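You operate a simulated robot arm through the tools that you are given. There is no shell and no other tool. Be economical: measure what you need, move in short steps, check, and stop when the job is done.

Carry out the task below with a simulated robot arm. There is one attempt and no reset: what you move stays moved.

## Task
Put one of the spacer forks from the top of the motor table on the thin square plate there.

Only the result counts: the job must be done as asked and must still hold three seconds after the hand-in. Knocking over, shifting, dropping, spilling or breaking anything else fails it.

## Robot
A 7-joint arm with a two-finger parallel gripper, fixed in place. Base frame: the origin is at the foot of the arm, x ahead of it, y to its left, z up; the work surface is at about z = 850. Readings come in mm, rad, newtons and seconds.
With the tool pointing down near the work surface it reaches from about 240 to 680 mm from the base axis. Its first joint turns from -1.152 to 1.152 rad. Payload 2.4 kg.
The tool frame sits at the grasp point between the pads (the TCP): z along the fingers, y along the line on which they close. The tips reach 30 mm beyond it. The gripper opens to 94 mm. The fingers are 28 mm wide and 10 mm thick; the gripper's body (50 by 96 mm) begins 55 mm behind the TCP.
Orientation is that of the tool frame in the base frame, as a unit quaternion [x, y, z, w]. With the fingers straight down and closing along the base's y, the tool's x points along the base's -x, its y along +y and its z along -z.

## Interface
- The arm moves only by the tool drive_tool. Its argument "deltas" is one flat list of numbers, 4 for each row, row after row: the shift along the base's x, y, z in units of 200 mm (1.0 is 200 mm), then the turn about the base's z in units of 180 degrees (1.0 is 180 degrees). In form: [dx, dy, dz, spin, dx, dy, dz, spin, ...]. A call has 1 to 12 rows; each row is the pose to reach, as a shift and turn from the pose commanded when the call began. "claw" is the finger opening in mm, from 0 to 94, set as the call begins (left out, the last holds). A call with a number of a shift or a turn outside -1 to 1 is refused whole. A row lasts 0.2 s, in which the tool goes at most 50 mm and 0.15 rad; a call with a longer step from one row to the next is refused whole, and so is a gripper value outside its range. A pose out of reach is approached as far as the arm can. The call stops where the force on the tool passes 40 N (or 10 N more than at its start, if that is more) or the arm is blocked; 0.2 s more then pass. Each finger travels about 153 mm/s and halts on what it meets, pressing with about 30 N; the grip force reading is that of the motor and also rises with nothing between the fingers. The clock runs only during rows and for 0.2 s after the last one: add rows that repeat a pose to give the fingers time. It gives the time, the measured TCP pose, the force on the tool (base axes), the opening and the grip force at its end, in the units of the frame above (readings bear some noise), and new pictures: "views" is both (left out), scene, wrist or none.
- Cameras (640 x 400 px; columns grow to the right, rows downward): "scene" is fixed at [47.6, 487, 1440.2]; the picture's right is [-0.62, -0.78, 0.00], its down [-0.48, 0.38, -0.79] and it looks along [0.62, -0.49, -0.62] (base axes); focal length 327 px, centre (320, 200). "wrist" rides on the gripper at [76, 14, -103] in the tool frame; the picture's right is [-0.18, 0.98, 0.00], its down [-0.75, -0.14, -0.64] and it looks along [-0.63, -0.12, 0.77] (tool axes); focal length 243 px, centre (320, 200).
- probe_pixels(camera, pixels): for up to 12 pixels [column, row] of the newest picture of that camera ("zoom" is the newest enlarged one), the place [x, y, z] in the base frame of the surface seen there, good to about 2 mm. It takes no simulated time.
- zoom(camera, box): a new picture of the part [left, top, right, bottom] of that camera's present view, enlarged. It takes no simulated time.
- sign_off(): hands the job in; it is judged then, once.

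Work in short steps. Measure before you move; look again where a grasp or a placing could have gone wrong, and mend it. You have 60 turns and 170 pictures in all, those below and enlarged ones among them. Open the gripper and draw the arm clear of the work before you hand the job in, unless the task says otherwise; then end with one line.

The tools are called after "Call:" by a JSON object that holds its "fn" and its "kwargs". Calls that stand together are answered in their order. drive_tool: Moves the arm, as the interface text tells. Its arguments: {"type":"object","properties":{"deltas":{"type":"array"},"claw":{"type":"number"},"views":{"type":"string","enum":["both","scene","wrist","none"]}},"required":["deltas"]} The other tools are called the same way: probe_pixels (camera, pixels) gives the place of the surface under pixels of a picture; zoom (camera, box) takes an enlarged picture of a part of a camera's view; sign_off () hands the job in.

At the start:

```text
t: 0.0
tool_pos: [364.9, 76.9, 1117.5]
tcp_rot: [0.001, 1.0, 0.0, 0.0]
wrist_force: [-0.4, 0.3, 1.0]
gripper_width: 93.8
finger_force: 0.1
```

scene: 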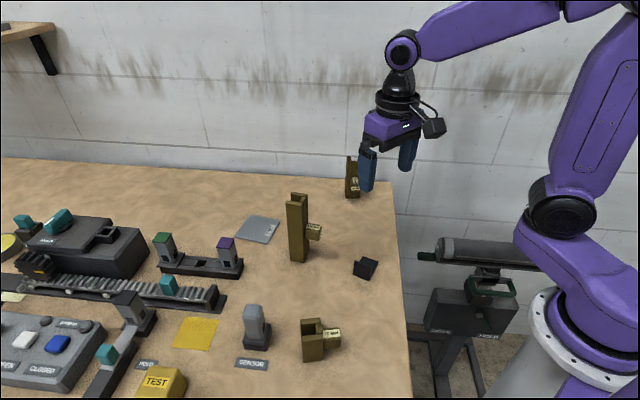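
wrist: 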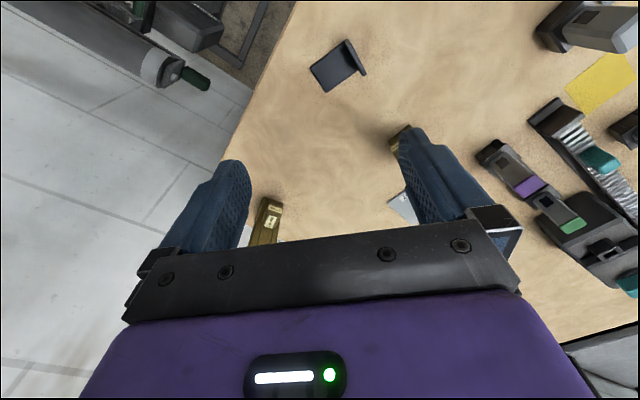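

The scene shows three brass U-shaped parts near (298,228), (318,340), (353,178) and a grey plate near (258,229). I zoom in to identify them.

Call:
{"fn": "zoom", "kwargs": {"camera": "scene", "box": [220, 140, 420, 265]}}

Call:
{"fn": "zoom", "kwargs": {"camera": "scene", "box": [220, 260, 420, 385]}}

Call:
{"fn": "zoom", "kwargs": {"camera": "scene", "box": [0, 190, 260, 400]}}

```text
3.20 times, centred on (320, 202) of scene
```

zoom: 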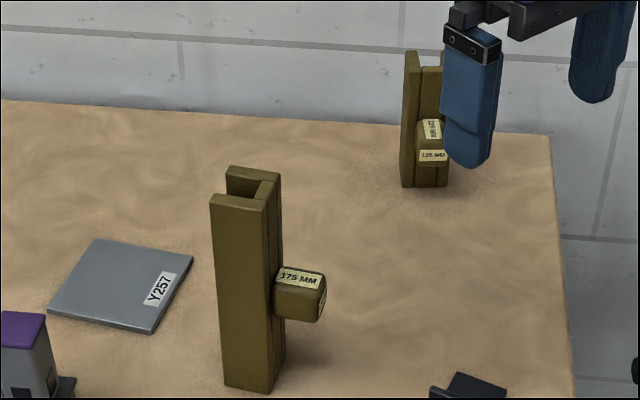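

```text
3.20 times, centred on (320, 322) of scene
```

zoom: 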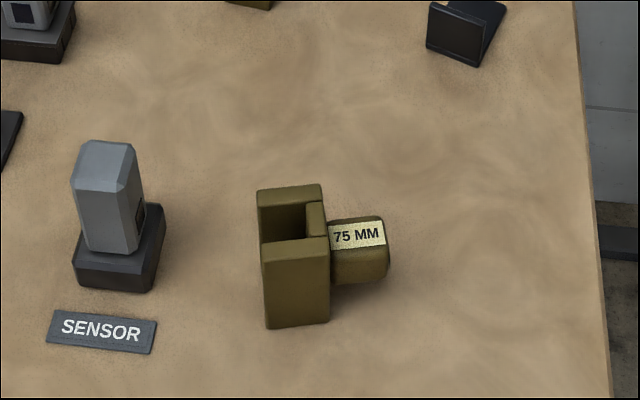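

```text
1.90 times, centred on (130, 295) of scene
```

zoom: 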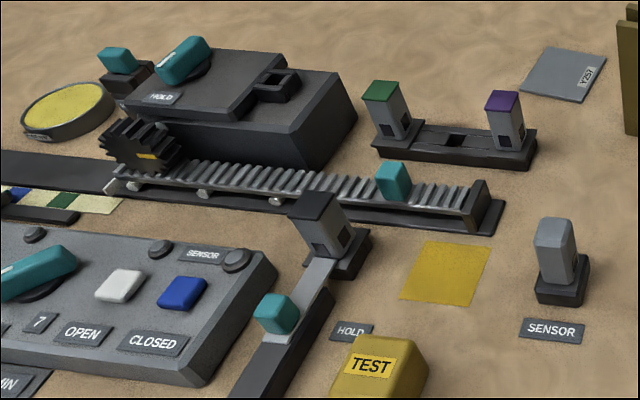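

The three forks are the brass channels marked 75, 125 and 175 MM; the grey square Y257 looks like the plate. I probe the 75 MM fork, then the plate and the yellow square.

Call:
{"fn": "probe_pixels", "kwargs": {"camera": "scene", "pixels": [[303, 321], [318, 319], [303, 339], [320, 337], [321, 326], [304, 360], [321, 359], [332, 333], [340, 331], [336, 345], [312, 332], [345, 365]]}}

Call:
{"fn": "probe_pixels", "kwargs": {"camera": "scene", "pixels": [[251, 216], [279, 221], [267, 242], [236, 236], [257, 228], [225, 230], [270, 250], [195, 332], [230, 350], [298, 197], [290, 205], [315, 226]]}}

Call:
{"fn": "zoom", "kwargs": {"camera": "scene", "box": [285, 305, 365, 370]}}

```text
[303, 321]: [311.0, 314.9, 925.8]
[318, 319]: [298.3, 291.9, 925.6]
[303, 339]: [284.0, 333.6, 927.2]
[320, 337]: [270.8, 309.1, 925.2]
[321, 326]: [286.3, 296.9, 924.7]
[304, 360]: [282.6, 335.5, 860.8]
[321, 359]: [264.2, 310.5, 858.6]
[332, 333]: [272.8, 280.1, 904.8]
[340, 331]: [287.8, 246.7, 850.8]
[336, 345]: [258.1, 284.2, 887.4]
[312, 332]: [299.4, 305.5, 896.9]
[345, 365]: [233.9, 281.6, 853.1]
```

```text
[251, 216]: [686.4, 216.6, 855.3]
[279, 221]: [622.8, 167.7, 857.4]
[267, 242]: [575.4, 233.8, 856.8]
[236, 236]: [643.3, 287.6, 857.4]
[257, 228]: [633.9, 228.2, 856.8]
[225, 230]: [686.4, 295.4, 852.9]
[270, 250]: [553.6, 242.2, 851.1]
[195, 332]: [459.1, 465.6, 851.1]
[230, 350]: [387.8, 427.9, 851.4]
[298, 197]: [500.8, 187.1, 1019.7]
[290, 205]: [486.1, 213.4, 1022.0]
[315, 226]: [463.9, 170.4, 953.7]
```

```text
6.15 times, centred on (325, 338) of scene
```

zoom: 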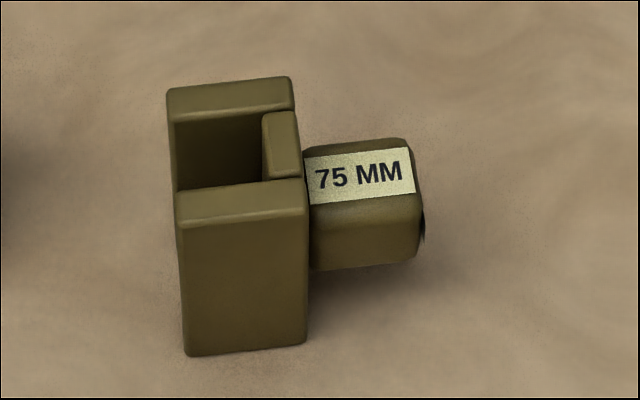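

The fork top is at z≈925.5, the plate top at z≈857 (6 mm thick), while the yellow square is flush. I probe the fork's top corners and knob in the zoom for yaw.

Call:
{"fn": "probe_pixels", "kwargs": {"camera": "zoom", "pixels": [[174, 93], [287, 82], [184, 196], [298, 183], [184, 216], [298, 206], [268, 120], [295, 172], [320, 150], [405, 142], [315, 200], [412, 190]]}}

Call:
{"fn": "zoom", "kwargs": {"camera": "scene", "box": [225, 205, 289, 250]}}

```text
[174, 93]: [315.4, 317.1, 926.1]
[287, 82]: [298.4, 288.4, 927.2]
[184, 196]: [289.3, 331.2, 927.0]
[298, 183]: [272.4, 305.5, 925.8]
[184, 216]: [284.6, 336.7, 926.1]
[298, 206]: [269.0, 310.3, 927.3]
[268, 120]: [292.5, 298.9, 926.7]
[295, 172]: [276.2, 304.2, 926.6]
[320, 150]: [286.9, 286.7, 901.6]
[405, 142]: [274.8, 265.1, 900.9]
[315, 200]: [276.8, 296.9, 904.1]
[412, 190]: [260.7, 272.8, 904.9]
```

```text
8.89 times, centred on (257, 228) of scene
```

zoom: 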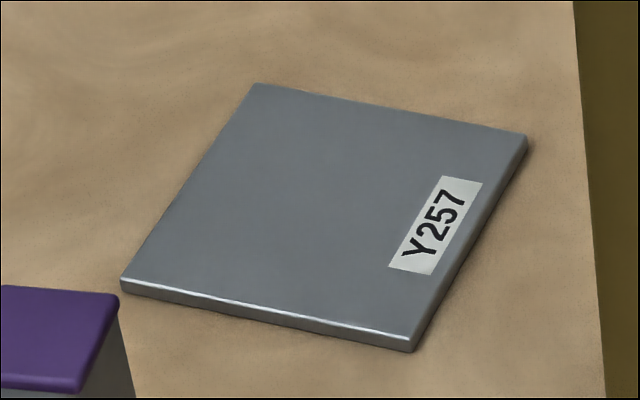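

The fork channel is about 36×42 mm, centred near (292,313), with walls spread along about 149°. I probe the plate corners in the zoom, and obstacles near the plate and path.

Call:
{"fn": "probe_pixels", "kwargs": {"camera": "zoom", "pixels": [[258, 88], [520, 136], [408, 333], [128, 278], [40, 300], [110, 300]]}}

Call:
{"fn": "probe_pixels", "kwargs": {"camera": "scene", "pixels": [[226, 242], [163, 238], [240, 268], [254, 310], [297, 260], [312, 196], [50, 220], [160, 383]]}}

```text
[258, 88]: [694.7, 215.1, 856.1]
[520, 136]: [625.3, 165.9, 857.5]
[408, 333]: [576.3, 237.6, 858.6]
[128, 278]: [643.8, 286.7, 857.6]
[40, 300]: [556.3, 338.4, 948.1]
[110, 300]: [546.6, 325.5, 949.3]
```

```text
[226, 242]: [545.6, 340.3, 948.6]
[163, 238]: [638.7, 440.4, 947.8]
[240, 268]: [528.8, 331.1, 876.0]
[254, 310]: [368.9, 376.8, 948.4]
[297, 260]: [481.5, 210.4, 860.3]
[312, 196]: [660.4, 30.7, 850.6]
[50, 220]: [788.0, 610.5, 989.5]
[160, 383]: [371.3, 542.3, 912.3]
```

Plate centre is ≈(635,226.5), side 86 mm, and the purple sensor at (548,333) leaves room. I move above the 75 MM fork at z≈1010 with a turn of +59.4°.

Call:
{"fn": "drive_tool", "kwargs": {"deltas": [-0.052, 0.1686, -0.077, 0.0471, -0.104, 0.337, -0.154, 0.0943, -0.156, 0.506, -0.231, 0.1414, -0.208, 0.674, -0.308, 0.1886, -0.261, 0.843, -0.385, 0.2357, -0.313, 1.0, -0.462, 0.2829, -0.3645, 1.0, -0.5375, 0.33, -0.3645, 1.0, -0.5375, 0.33], "claw": 94}}

```text
t: 1.8
tool_pos: [293.7, 277.3, 1010.5]
tcp_rot: [-0.496, 0.868, 0.0, -0.001]
wrist_force: [0.0, 0.0, 0.4]
gripper_width: 94.2
finger_force: 0.0
```

scene: 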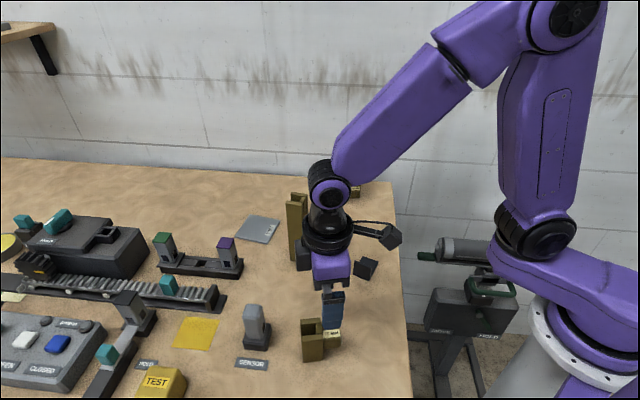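
wrist: 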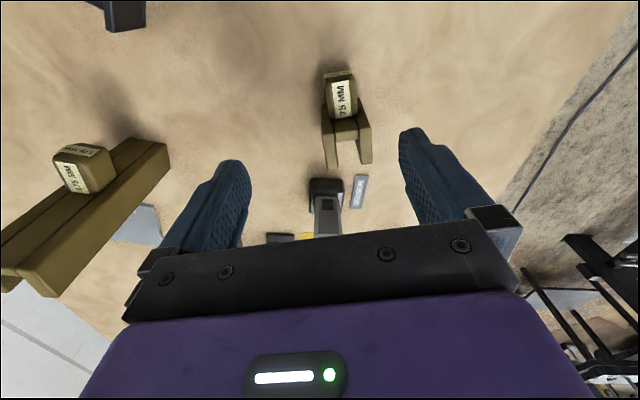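

At (293.7,277.3,1010.5) the fork stands between the fingers in the wrist view at (347,130). I probe its top from here to refine position and yaw.

Call:
{"fn": "zoom", "kwargs": {"camera": "wrist", "box": [297, 60, 397, 172]}}

```text
3.57 times, centred on (347, 116) of wrist
```

zoom: 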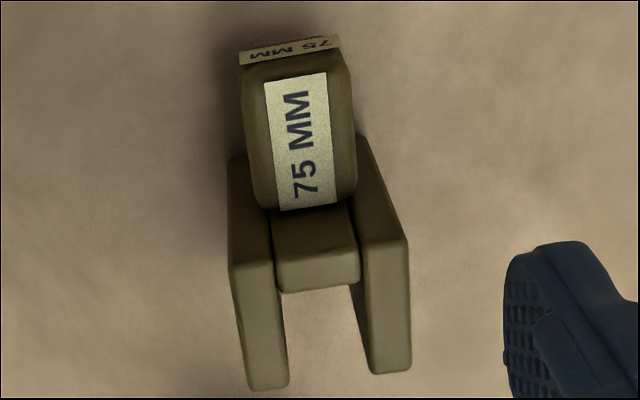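

Call:
{"fn": "probe_pixels", "kwargs": {"camera": "zoom", "pixels": [[236, 270], [254, 382], [284, 378], [372, 366], [406, 362], [402, 246], [365, 252], [270, 268], [280, 284], [356, 276], [250, 300], [395, 300]]}}

```text
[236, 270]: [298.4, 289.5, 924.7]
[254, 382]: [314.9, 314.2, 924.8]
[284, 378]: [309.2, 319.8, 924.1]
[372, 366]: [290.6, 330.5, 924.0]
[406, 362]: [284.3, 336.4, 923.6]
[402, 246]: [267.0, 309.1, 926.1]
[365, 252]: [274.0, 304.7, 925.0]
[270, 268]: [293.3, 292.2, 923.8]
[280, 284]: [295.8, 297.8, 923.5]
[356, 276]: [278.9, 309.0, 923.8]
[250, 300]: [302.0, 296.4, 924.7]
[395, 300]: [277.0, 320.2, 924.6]
```

Corners give centre (291.2,312.3) and yaw 57°, so I correct the turn by −2.3°, centre over it, and descend to z≈900.

Call:
{"fn": "drive_tool", "kwargs": {"deltas": [-0.0075, 0.176, 0, -0.013, -0.0075, 0.176, -0.1, -0.013, -0.0075, 0.176, -0.2, -0.013, -0.0075, 0.176, -0.3, -0.013, -0.0075, 0.176, -0.4, -0.013, -0.0075, 0.176, -0.5, -0.013, -0.0075, 0.176, -0.55, -0.013]}}

```text
t: 3.4
tool_pos: [292.5, 312.7, 899.7]
tcp_rot: [-0.477, 0.879, 0.0, 0.0]
wrist_force: [0.6, -0.5, -0.1]
gripper_width: 93.9
finger_force: 0.1
```

scene: 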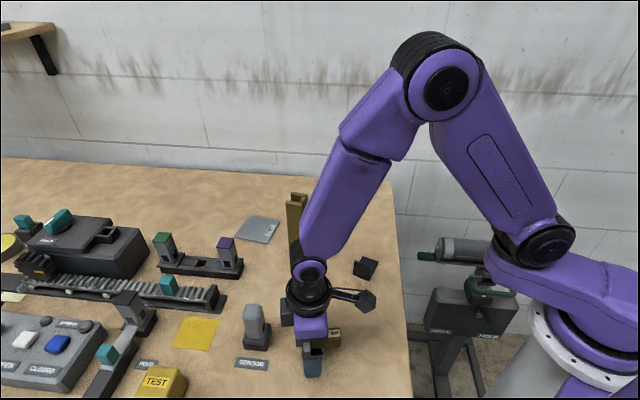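
wrist: 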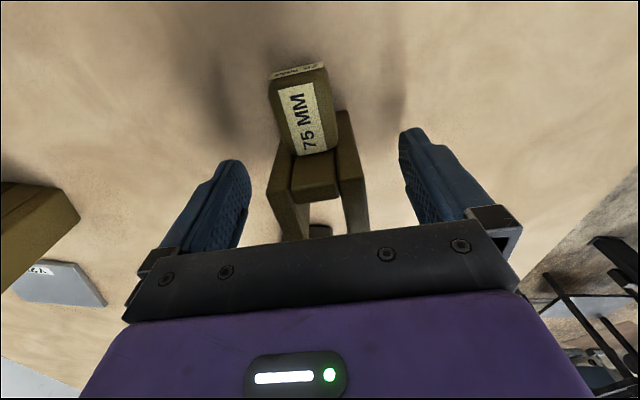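

The fingers straddle the walls; I close the gripper with the pose held.

Call:
{"fn": "drive_tool", "kwargs": {"deltas": [0, 0, 0, 0, 0, 0, 0, 0, 0, 0, 0, 0, 0, 0, 0, 0], "claw": 15, "views": "wrist"}}

```text
t: 4.4
tool_pos: [295.1, 313.3, 901.8]
tcp_rot: [-0.476, 0.879, -0.001, 0.0]
wrist_force: [-1.3, 0.7, 1.8]
gripper_width: 45.9
finger_force: 31.0
```

wrist: 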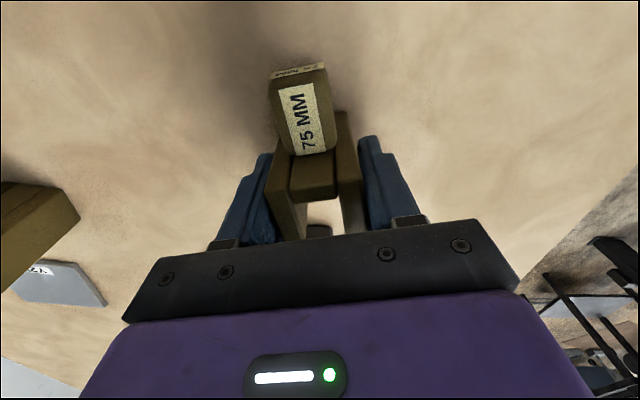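

The grip holds at 45.9 mm and 31 N. I lift straight up 20 mm slowly and check, then on to z≈1095.

Call:
{"fn": "drive_tool", "kwargs": {"deltas": [0, 0, 0.02, 0, 0, 0, 0.05, 0, 0, 0, 0.1, 0, 0, 0, 0.2, 0, 0, 0, 0.35, 0, 0, 0, 0.5, 0, 0, 0, 0.7, 0, 0, 0, 0.9, 0, 0, 0, 1.0, 0]}}

```text
t: 6.4
tool_pos: [294.1, 311.9, 1101.5]
tcp_rot: [-0.477, 0.879, 0.0, 0.0]
wrist_force: [-0.1, 0.2, -2.6]
gripper_width: 46.1
finger_force: 29.9
```

scene: 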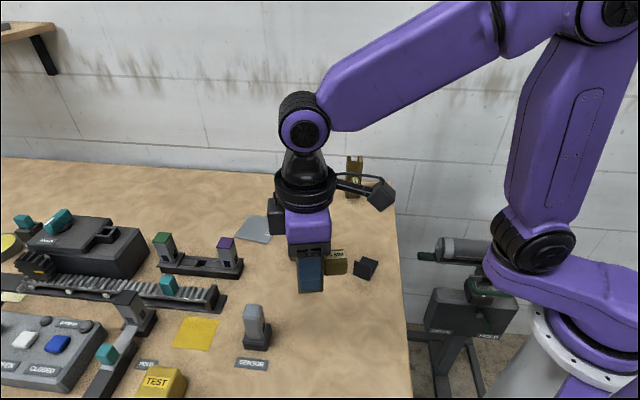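
wrist: 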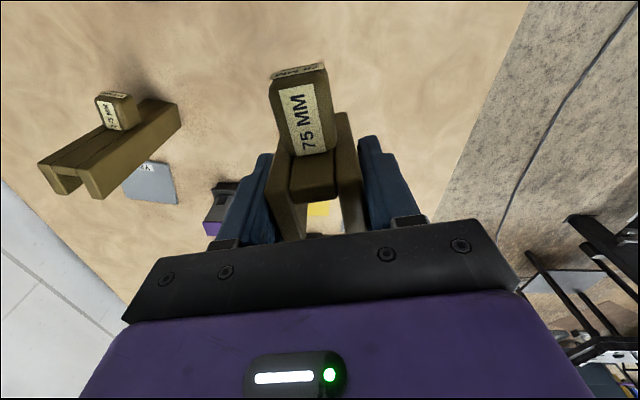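

The fork is held upright and clear (the weight is about 2.6 N). I travel at z≈1100, over the 175 MM fork's 1022 top, toward the plate.

Call:
{"fn": "drive_tool", "kwargs": {"deltas": [0.1, -0.025, 0, -0.01, 0.25, -0.06, 0, -0.02, 0.4, -0.1, 0, -0.035, 0.55, -0.14, 0, -0.05, 0.7, -0.18, 0, -0.065, 0.85, -0.21, 0, -0.08, 1.0, -0.25, 0, -0.1, 1.0, -0.25, 0, -0.119], "views": "none"}}

Call:
{"fn": "drive_tool", "kwargs": {"deltas": [0.12, -0.03, 0, 0, 0.25, -0.07, 0, 0, 0.4, -0.1, 0, 0, 0.53, -0.135, 0, 0, 0.64, -0.17, 0, 0, 0.7, -0.18, -0.05, 0, 0.7, -0.18, -0.15, 0, 0.7, -0.18, -0.3, 0, 0.7, -0.18, -0.45, 0, 0.7, -0.18, -0.6, 0, 0.7, -0.18, -0.6, 0]}}

```text
t: 8.2
tool_pos: [492.9, 262.0, 1102.0]
tcp_rot: [-0.306, 0.952, 0.0, 0.0]
wrist_force: [0.0, 0.2, -3.5]
gripper_width: 46.1
finger_force: 29.6
```

```text
t: 10.6
tool_pos: [633.0, 226.6, 979.6]
tcp_rot: [-0.306, 0.952, 0.0, 0.0]
wrist_force: [0.8, 0.1, -3.6]
gripper_width: 46.2
finger_force: 30.4
```

scene: 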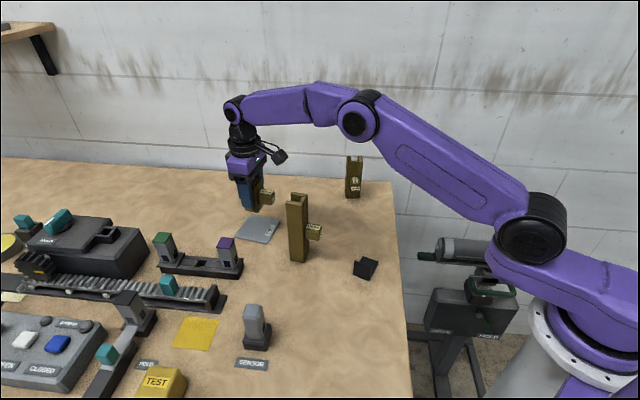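
wrist: 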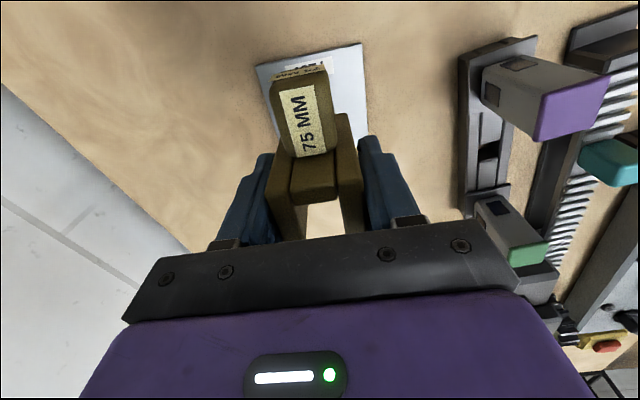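

At (633,226.6,979.6) with the fork over the plate, contact is expected at TCP z≈907. I descend to z≈914 and look.

Call:
{"fn": "drive_tool", "kwargs": {"deltas": [0, 0, -0.1, 0, 0, 0, -0.2, 0, 0, 0, -0.28, 0, 0, 0, -0.33, 0, 0, 0, -0.33, 0]}}

Call:
{"fn": "zoom", "kwargs": {"camera": "scene", "box": [215, 170, 311, 250]}}

```text
t: 11.8
tool_pos: [634.2, 226.3, 914.7]
tcp_rot: [-0.306, 0.952, 0.001, -0.001]
wrist_force: [0.2, 0.3, -2.4]
gripper_width: 46.3
finger_force: 30.3
```

scene: 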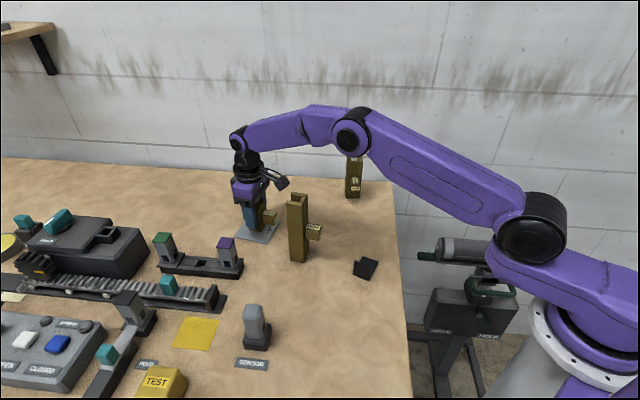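
wrist: 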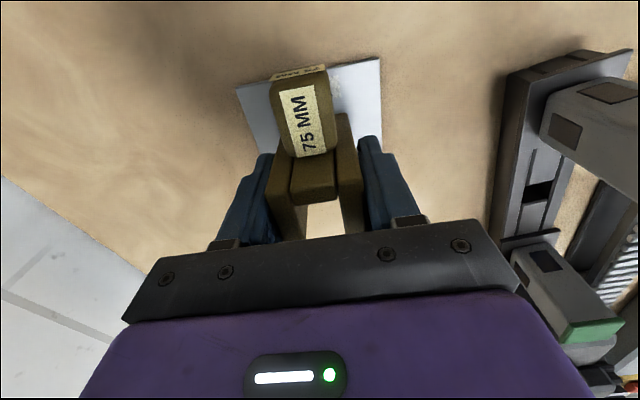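

```text
5.00 times, centred on (263, 210) of scene
```

zoom: 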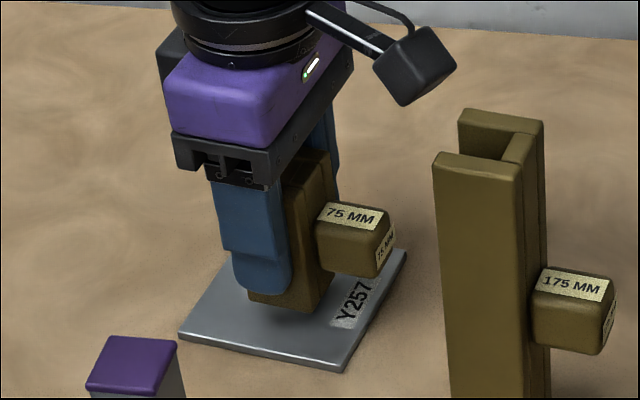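

The fork is over the plate with a few mm gap. I lower in 1–1.5 mm steps, watching the force.

Call:
{"fn": "drive_tool", "kwargs": {"deltas": [0, 0, -0.007, 0, 0, 0, -0.014, 0, 0, 0, -0.02, 0, 0, 0, -0.024, 0, 0, 0, -0.024, 0], "views": "none"}}

```text
t: 13.0
tool_pos: [633.3, 225.6, 910.8]
tcp_rot: [-0.306, 0.952, 0.0, 0.0]
wrist_force: [1.1, 0.4, -3.1]
gripper_width: 46.3
finger_force: 30.2
```

No contact yet (−3.1 N is the carried weight). I continue down in small steps.

Call:
{"fn": "drive_tool", "kwargs": {"deltas": [0, 0, -0.004, 0, 0, 0, -0.008, 0, 0, 0, -0.01, 0, 0, 0, -0.01, 0], "views": "none"}}

Call:
{"fn": "drive_tool", "kwargs": {"deltas": [0, 0, -0.003, 0, 0, 0, -0.005, 0, 0, 0, -0.005, 0], "views": "none"}}

Call:
{"fn": "zoom", "kwargs": {"camera": "scene", "box": [231, 200, 295, 245]}}

```text
t: 14.0
tool_pos: [633.3, 225.3, 908.8]
tcp_rot: [-0.306, 0.952, 0.001, 0.0]
wrist_force: [-0.1, -0.6, -4.0]
gripper_width: 46.4
finger_force: 30.0
```

```text
t: 14.8
tool_pos: [633.0, 226.1, 908.0]
tcp_rot: [-0.306, 0.952, 0.0, 0.0]
wrist_force: [-0.1, -0.6, -2.7]
gripper_width: 46.4
finger_force: 29.5
```

```text
8.89 times, centred on (263, 222) of scene
```

zoom: 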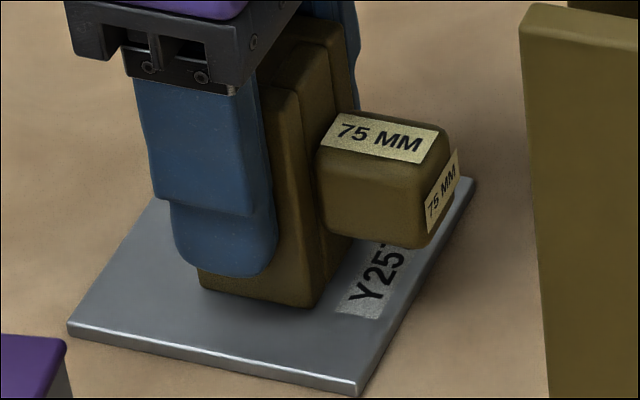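

Still carrying the full weight, with commanded z ≈908.2. I keep lowering 1 mm at a time until the force changes.

Call:
{"fn": "drive_tool", "kwargs": {"deltas": [0, 0, -0.003, 0, 0, 0, -0.005, 0, 0, 0, -0.005, 0], "views": "none"}}

Call:
{"fn": "drive_tool", "kwargs": {"deltas": [0, 0, -0.003, 0, 0, 0, -0.005, 0, 0, 0, -0.005, 0], "views": "none"}}

```text
t: 15.6
tool_pos: [633.4, 225.6, 907.5]
tcp_rot: [-0.305, 0.952, 0.0, 0.001]
wrist_force: [-1.5, -0.2, 4.9]
gripper_width: 46.1
finger_force: 30.1
```

```text
t: 16.4
tool_pos: [633.5, 226.2, 907.0]
tcp_rot: [-0.305, 0.952, 0.0, 0.001]
wrist_force: [-8.0, -1.7, 19.1]
gripper_width: 46.5
finger_force: 29.8
```

Contact is made (force rose to +19 N). I ease up 1 mm to relieve it before releasing.

Call:
{"fn": "drive_tool", "kwargs": {"deltas": [0, 0, 0.004, 0, 0, 0, 0.004, 0], "views": "none"}}

```text
t: 17.0
tool_pos: [634.3, 225.3, 907.2]
tcp_rot: [-0.305, 0.952, 0.0, 0.001]
wrist_force: [-5.4, -1.7, 19.4]
gripper_width: 46.2
finger_force: 29.8
```

Force is still 19 N, so I ease up a bit more.

Call:
{"fn": "drive_tool", "kwargs": {"deltas": [0, 0, 0.003, 0, 0, 0, 0.003, 0, 0, 0, 0.003, 0], "views": "wrist"}}

```text
t: 17.8
tool_pos: [634.2, 224.9, 907.0]
tcp_rot: [-0.306, 0.952, 0.0, 0.001]
wrist_force: [-0.9, 0.5, 12.0]
gripper_width: 46.2
finger_force: 29.8
```

wrist: 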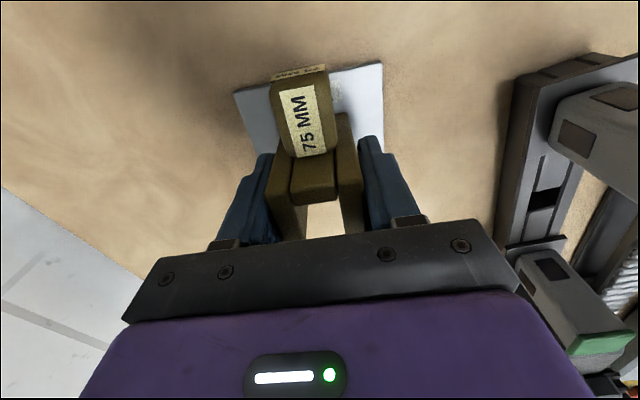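

One more small relief step.

Call:
{"fn": "drive_tool", "kwargs": {"deltas": [0, 0, 0.002, 0, 0, 0, 0.002, 0], "views": "none"}}

```text
t: 18.4
tool_pos: [634.1, 225.3, 906.3]
tcp_rot: [-0.305, 0.952, 0.0, 0.0]
wrist_force: [-1.0, 2.5, 7.9]
gripper_width: 46.3
finger_force: 30.3
```

Force is about 8 N, enough relief while surely seated. I open to 80 mm in place.

Call:
{"fn": "drive_tool", "kwargs": {"deltas": [0, 0, 0, 0, 0, 0, 0, 0, 0, 0, 0, 0], "claw": 80}}

Call:
{"fn": "zoom", "kwargs": {"camera": "scene", "box": [215, 170, 311, 250]}}

```text
t: 19.2
tool_pos: [633.2, 225.9, 907.5]
tcp_rot: [-0.305, 0.952, 0.0, 0.0]
wrist_force: [0.3, 0.4, 0.8]
gripper_width: 80.0
finger_force: 0.0
```

scene: 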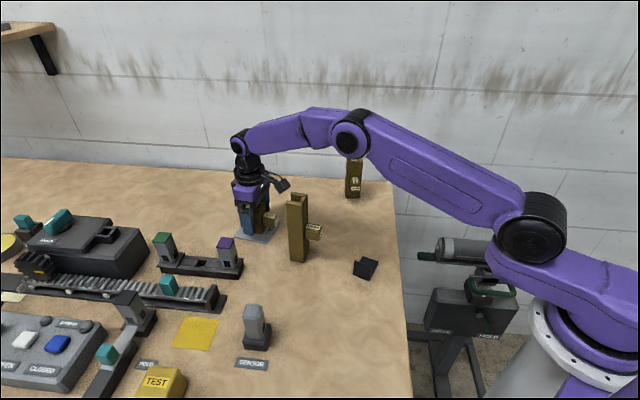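
wrist: 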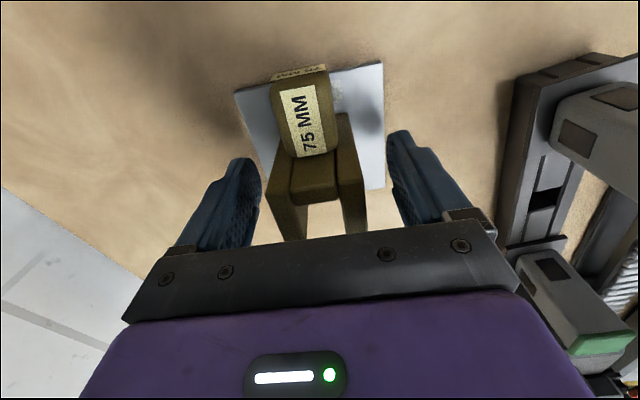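

```text
5.00 times, centred on (263, 210) of scene
```

zoom: 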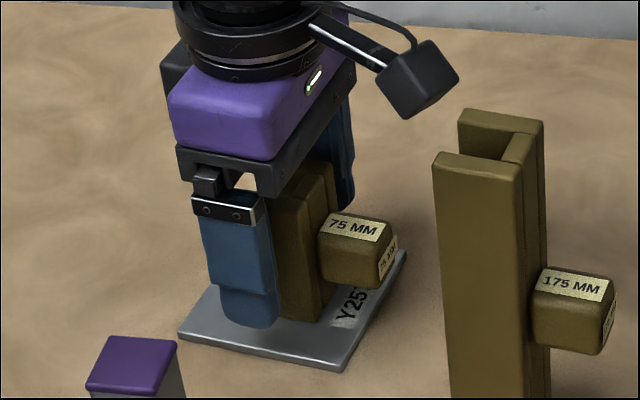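

The fork is free between the fingers, standing on the plate. I rise straight up 190 mm and then back off.

Call:
{"fn": "drive_tool", "kwargs": {"deltas": [0, 0, 0.05, 0, 0, 0, 0.15, 0, 0, 0, 0.3, 0, 0, 0, 0.5, 0, 0, 0, 0.7, 0, 0, 0, 0.9, 0, -0.2, 0, 1.0, 0, -0.4, 0, 1.0, 0, -0.6, 0, 1.0, 0, -0.8, 0, 1.0, 0, -0.8, 0, 1.0, 0]}}

Call:
{"fn": "zoom", "kwargs": {"camera": "scene", "box": [215, 170, 311, 250]}}

```text
t: 21.6
tool_pos: [475.7, 226.2, 1107.8]
tcp_rot: [-0.306, 0.952, 0.0, -0.001]
wrist_force: [-0.2, 0.1, 0.4]
gripper_width: 79.9
finger_force: 0.0
```

scene: 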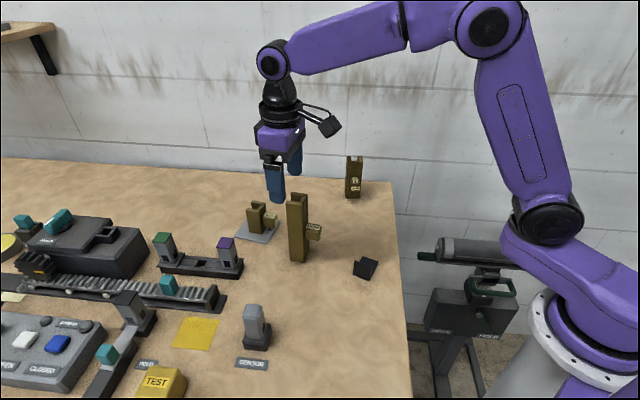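
wrist: 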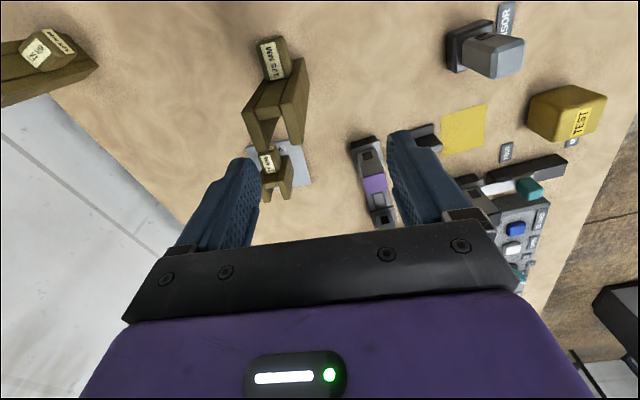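

```text
5.00 times, centred on (263, 210) of scene
```

zoom: 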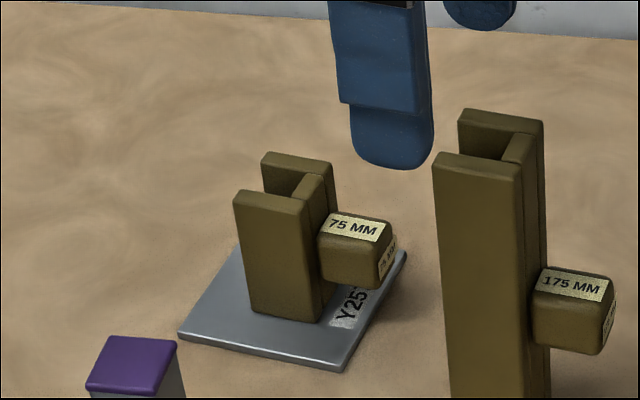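

The 75 MM fork stands upright on the plate, the plate and neighbours look unmoved, and the arm is clear. I hand in.

Call:
{"fn": "sign_off", "kwargs": {}}

```text
The job is handed in.
```

The 75 MM spacer fork is standing upright on the thin square plate (Y257). The gripper is open and the arm is clear, and nothing else looks moved in the last pictures.
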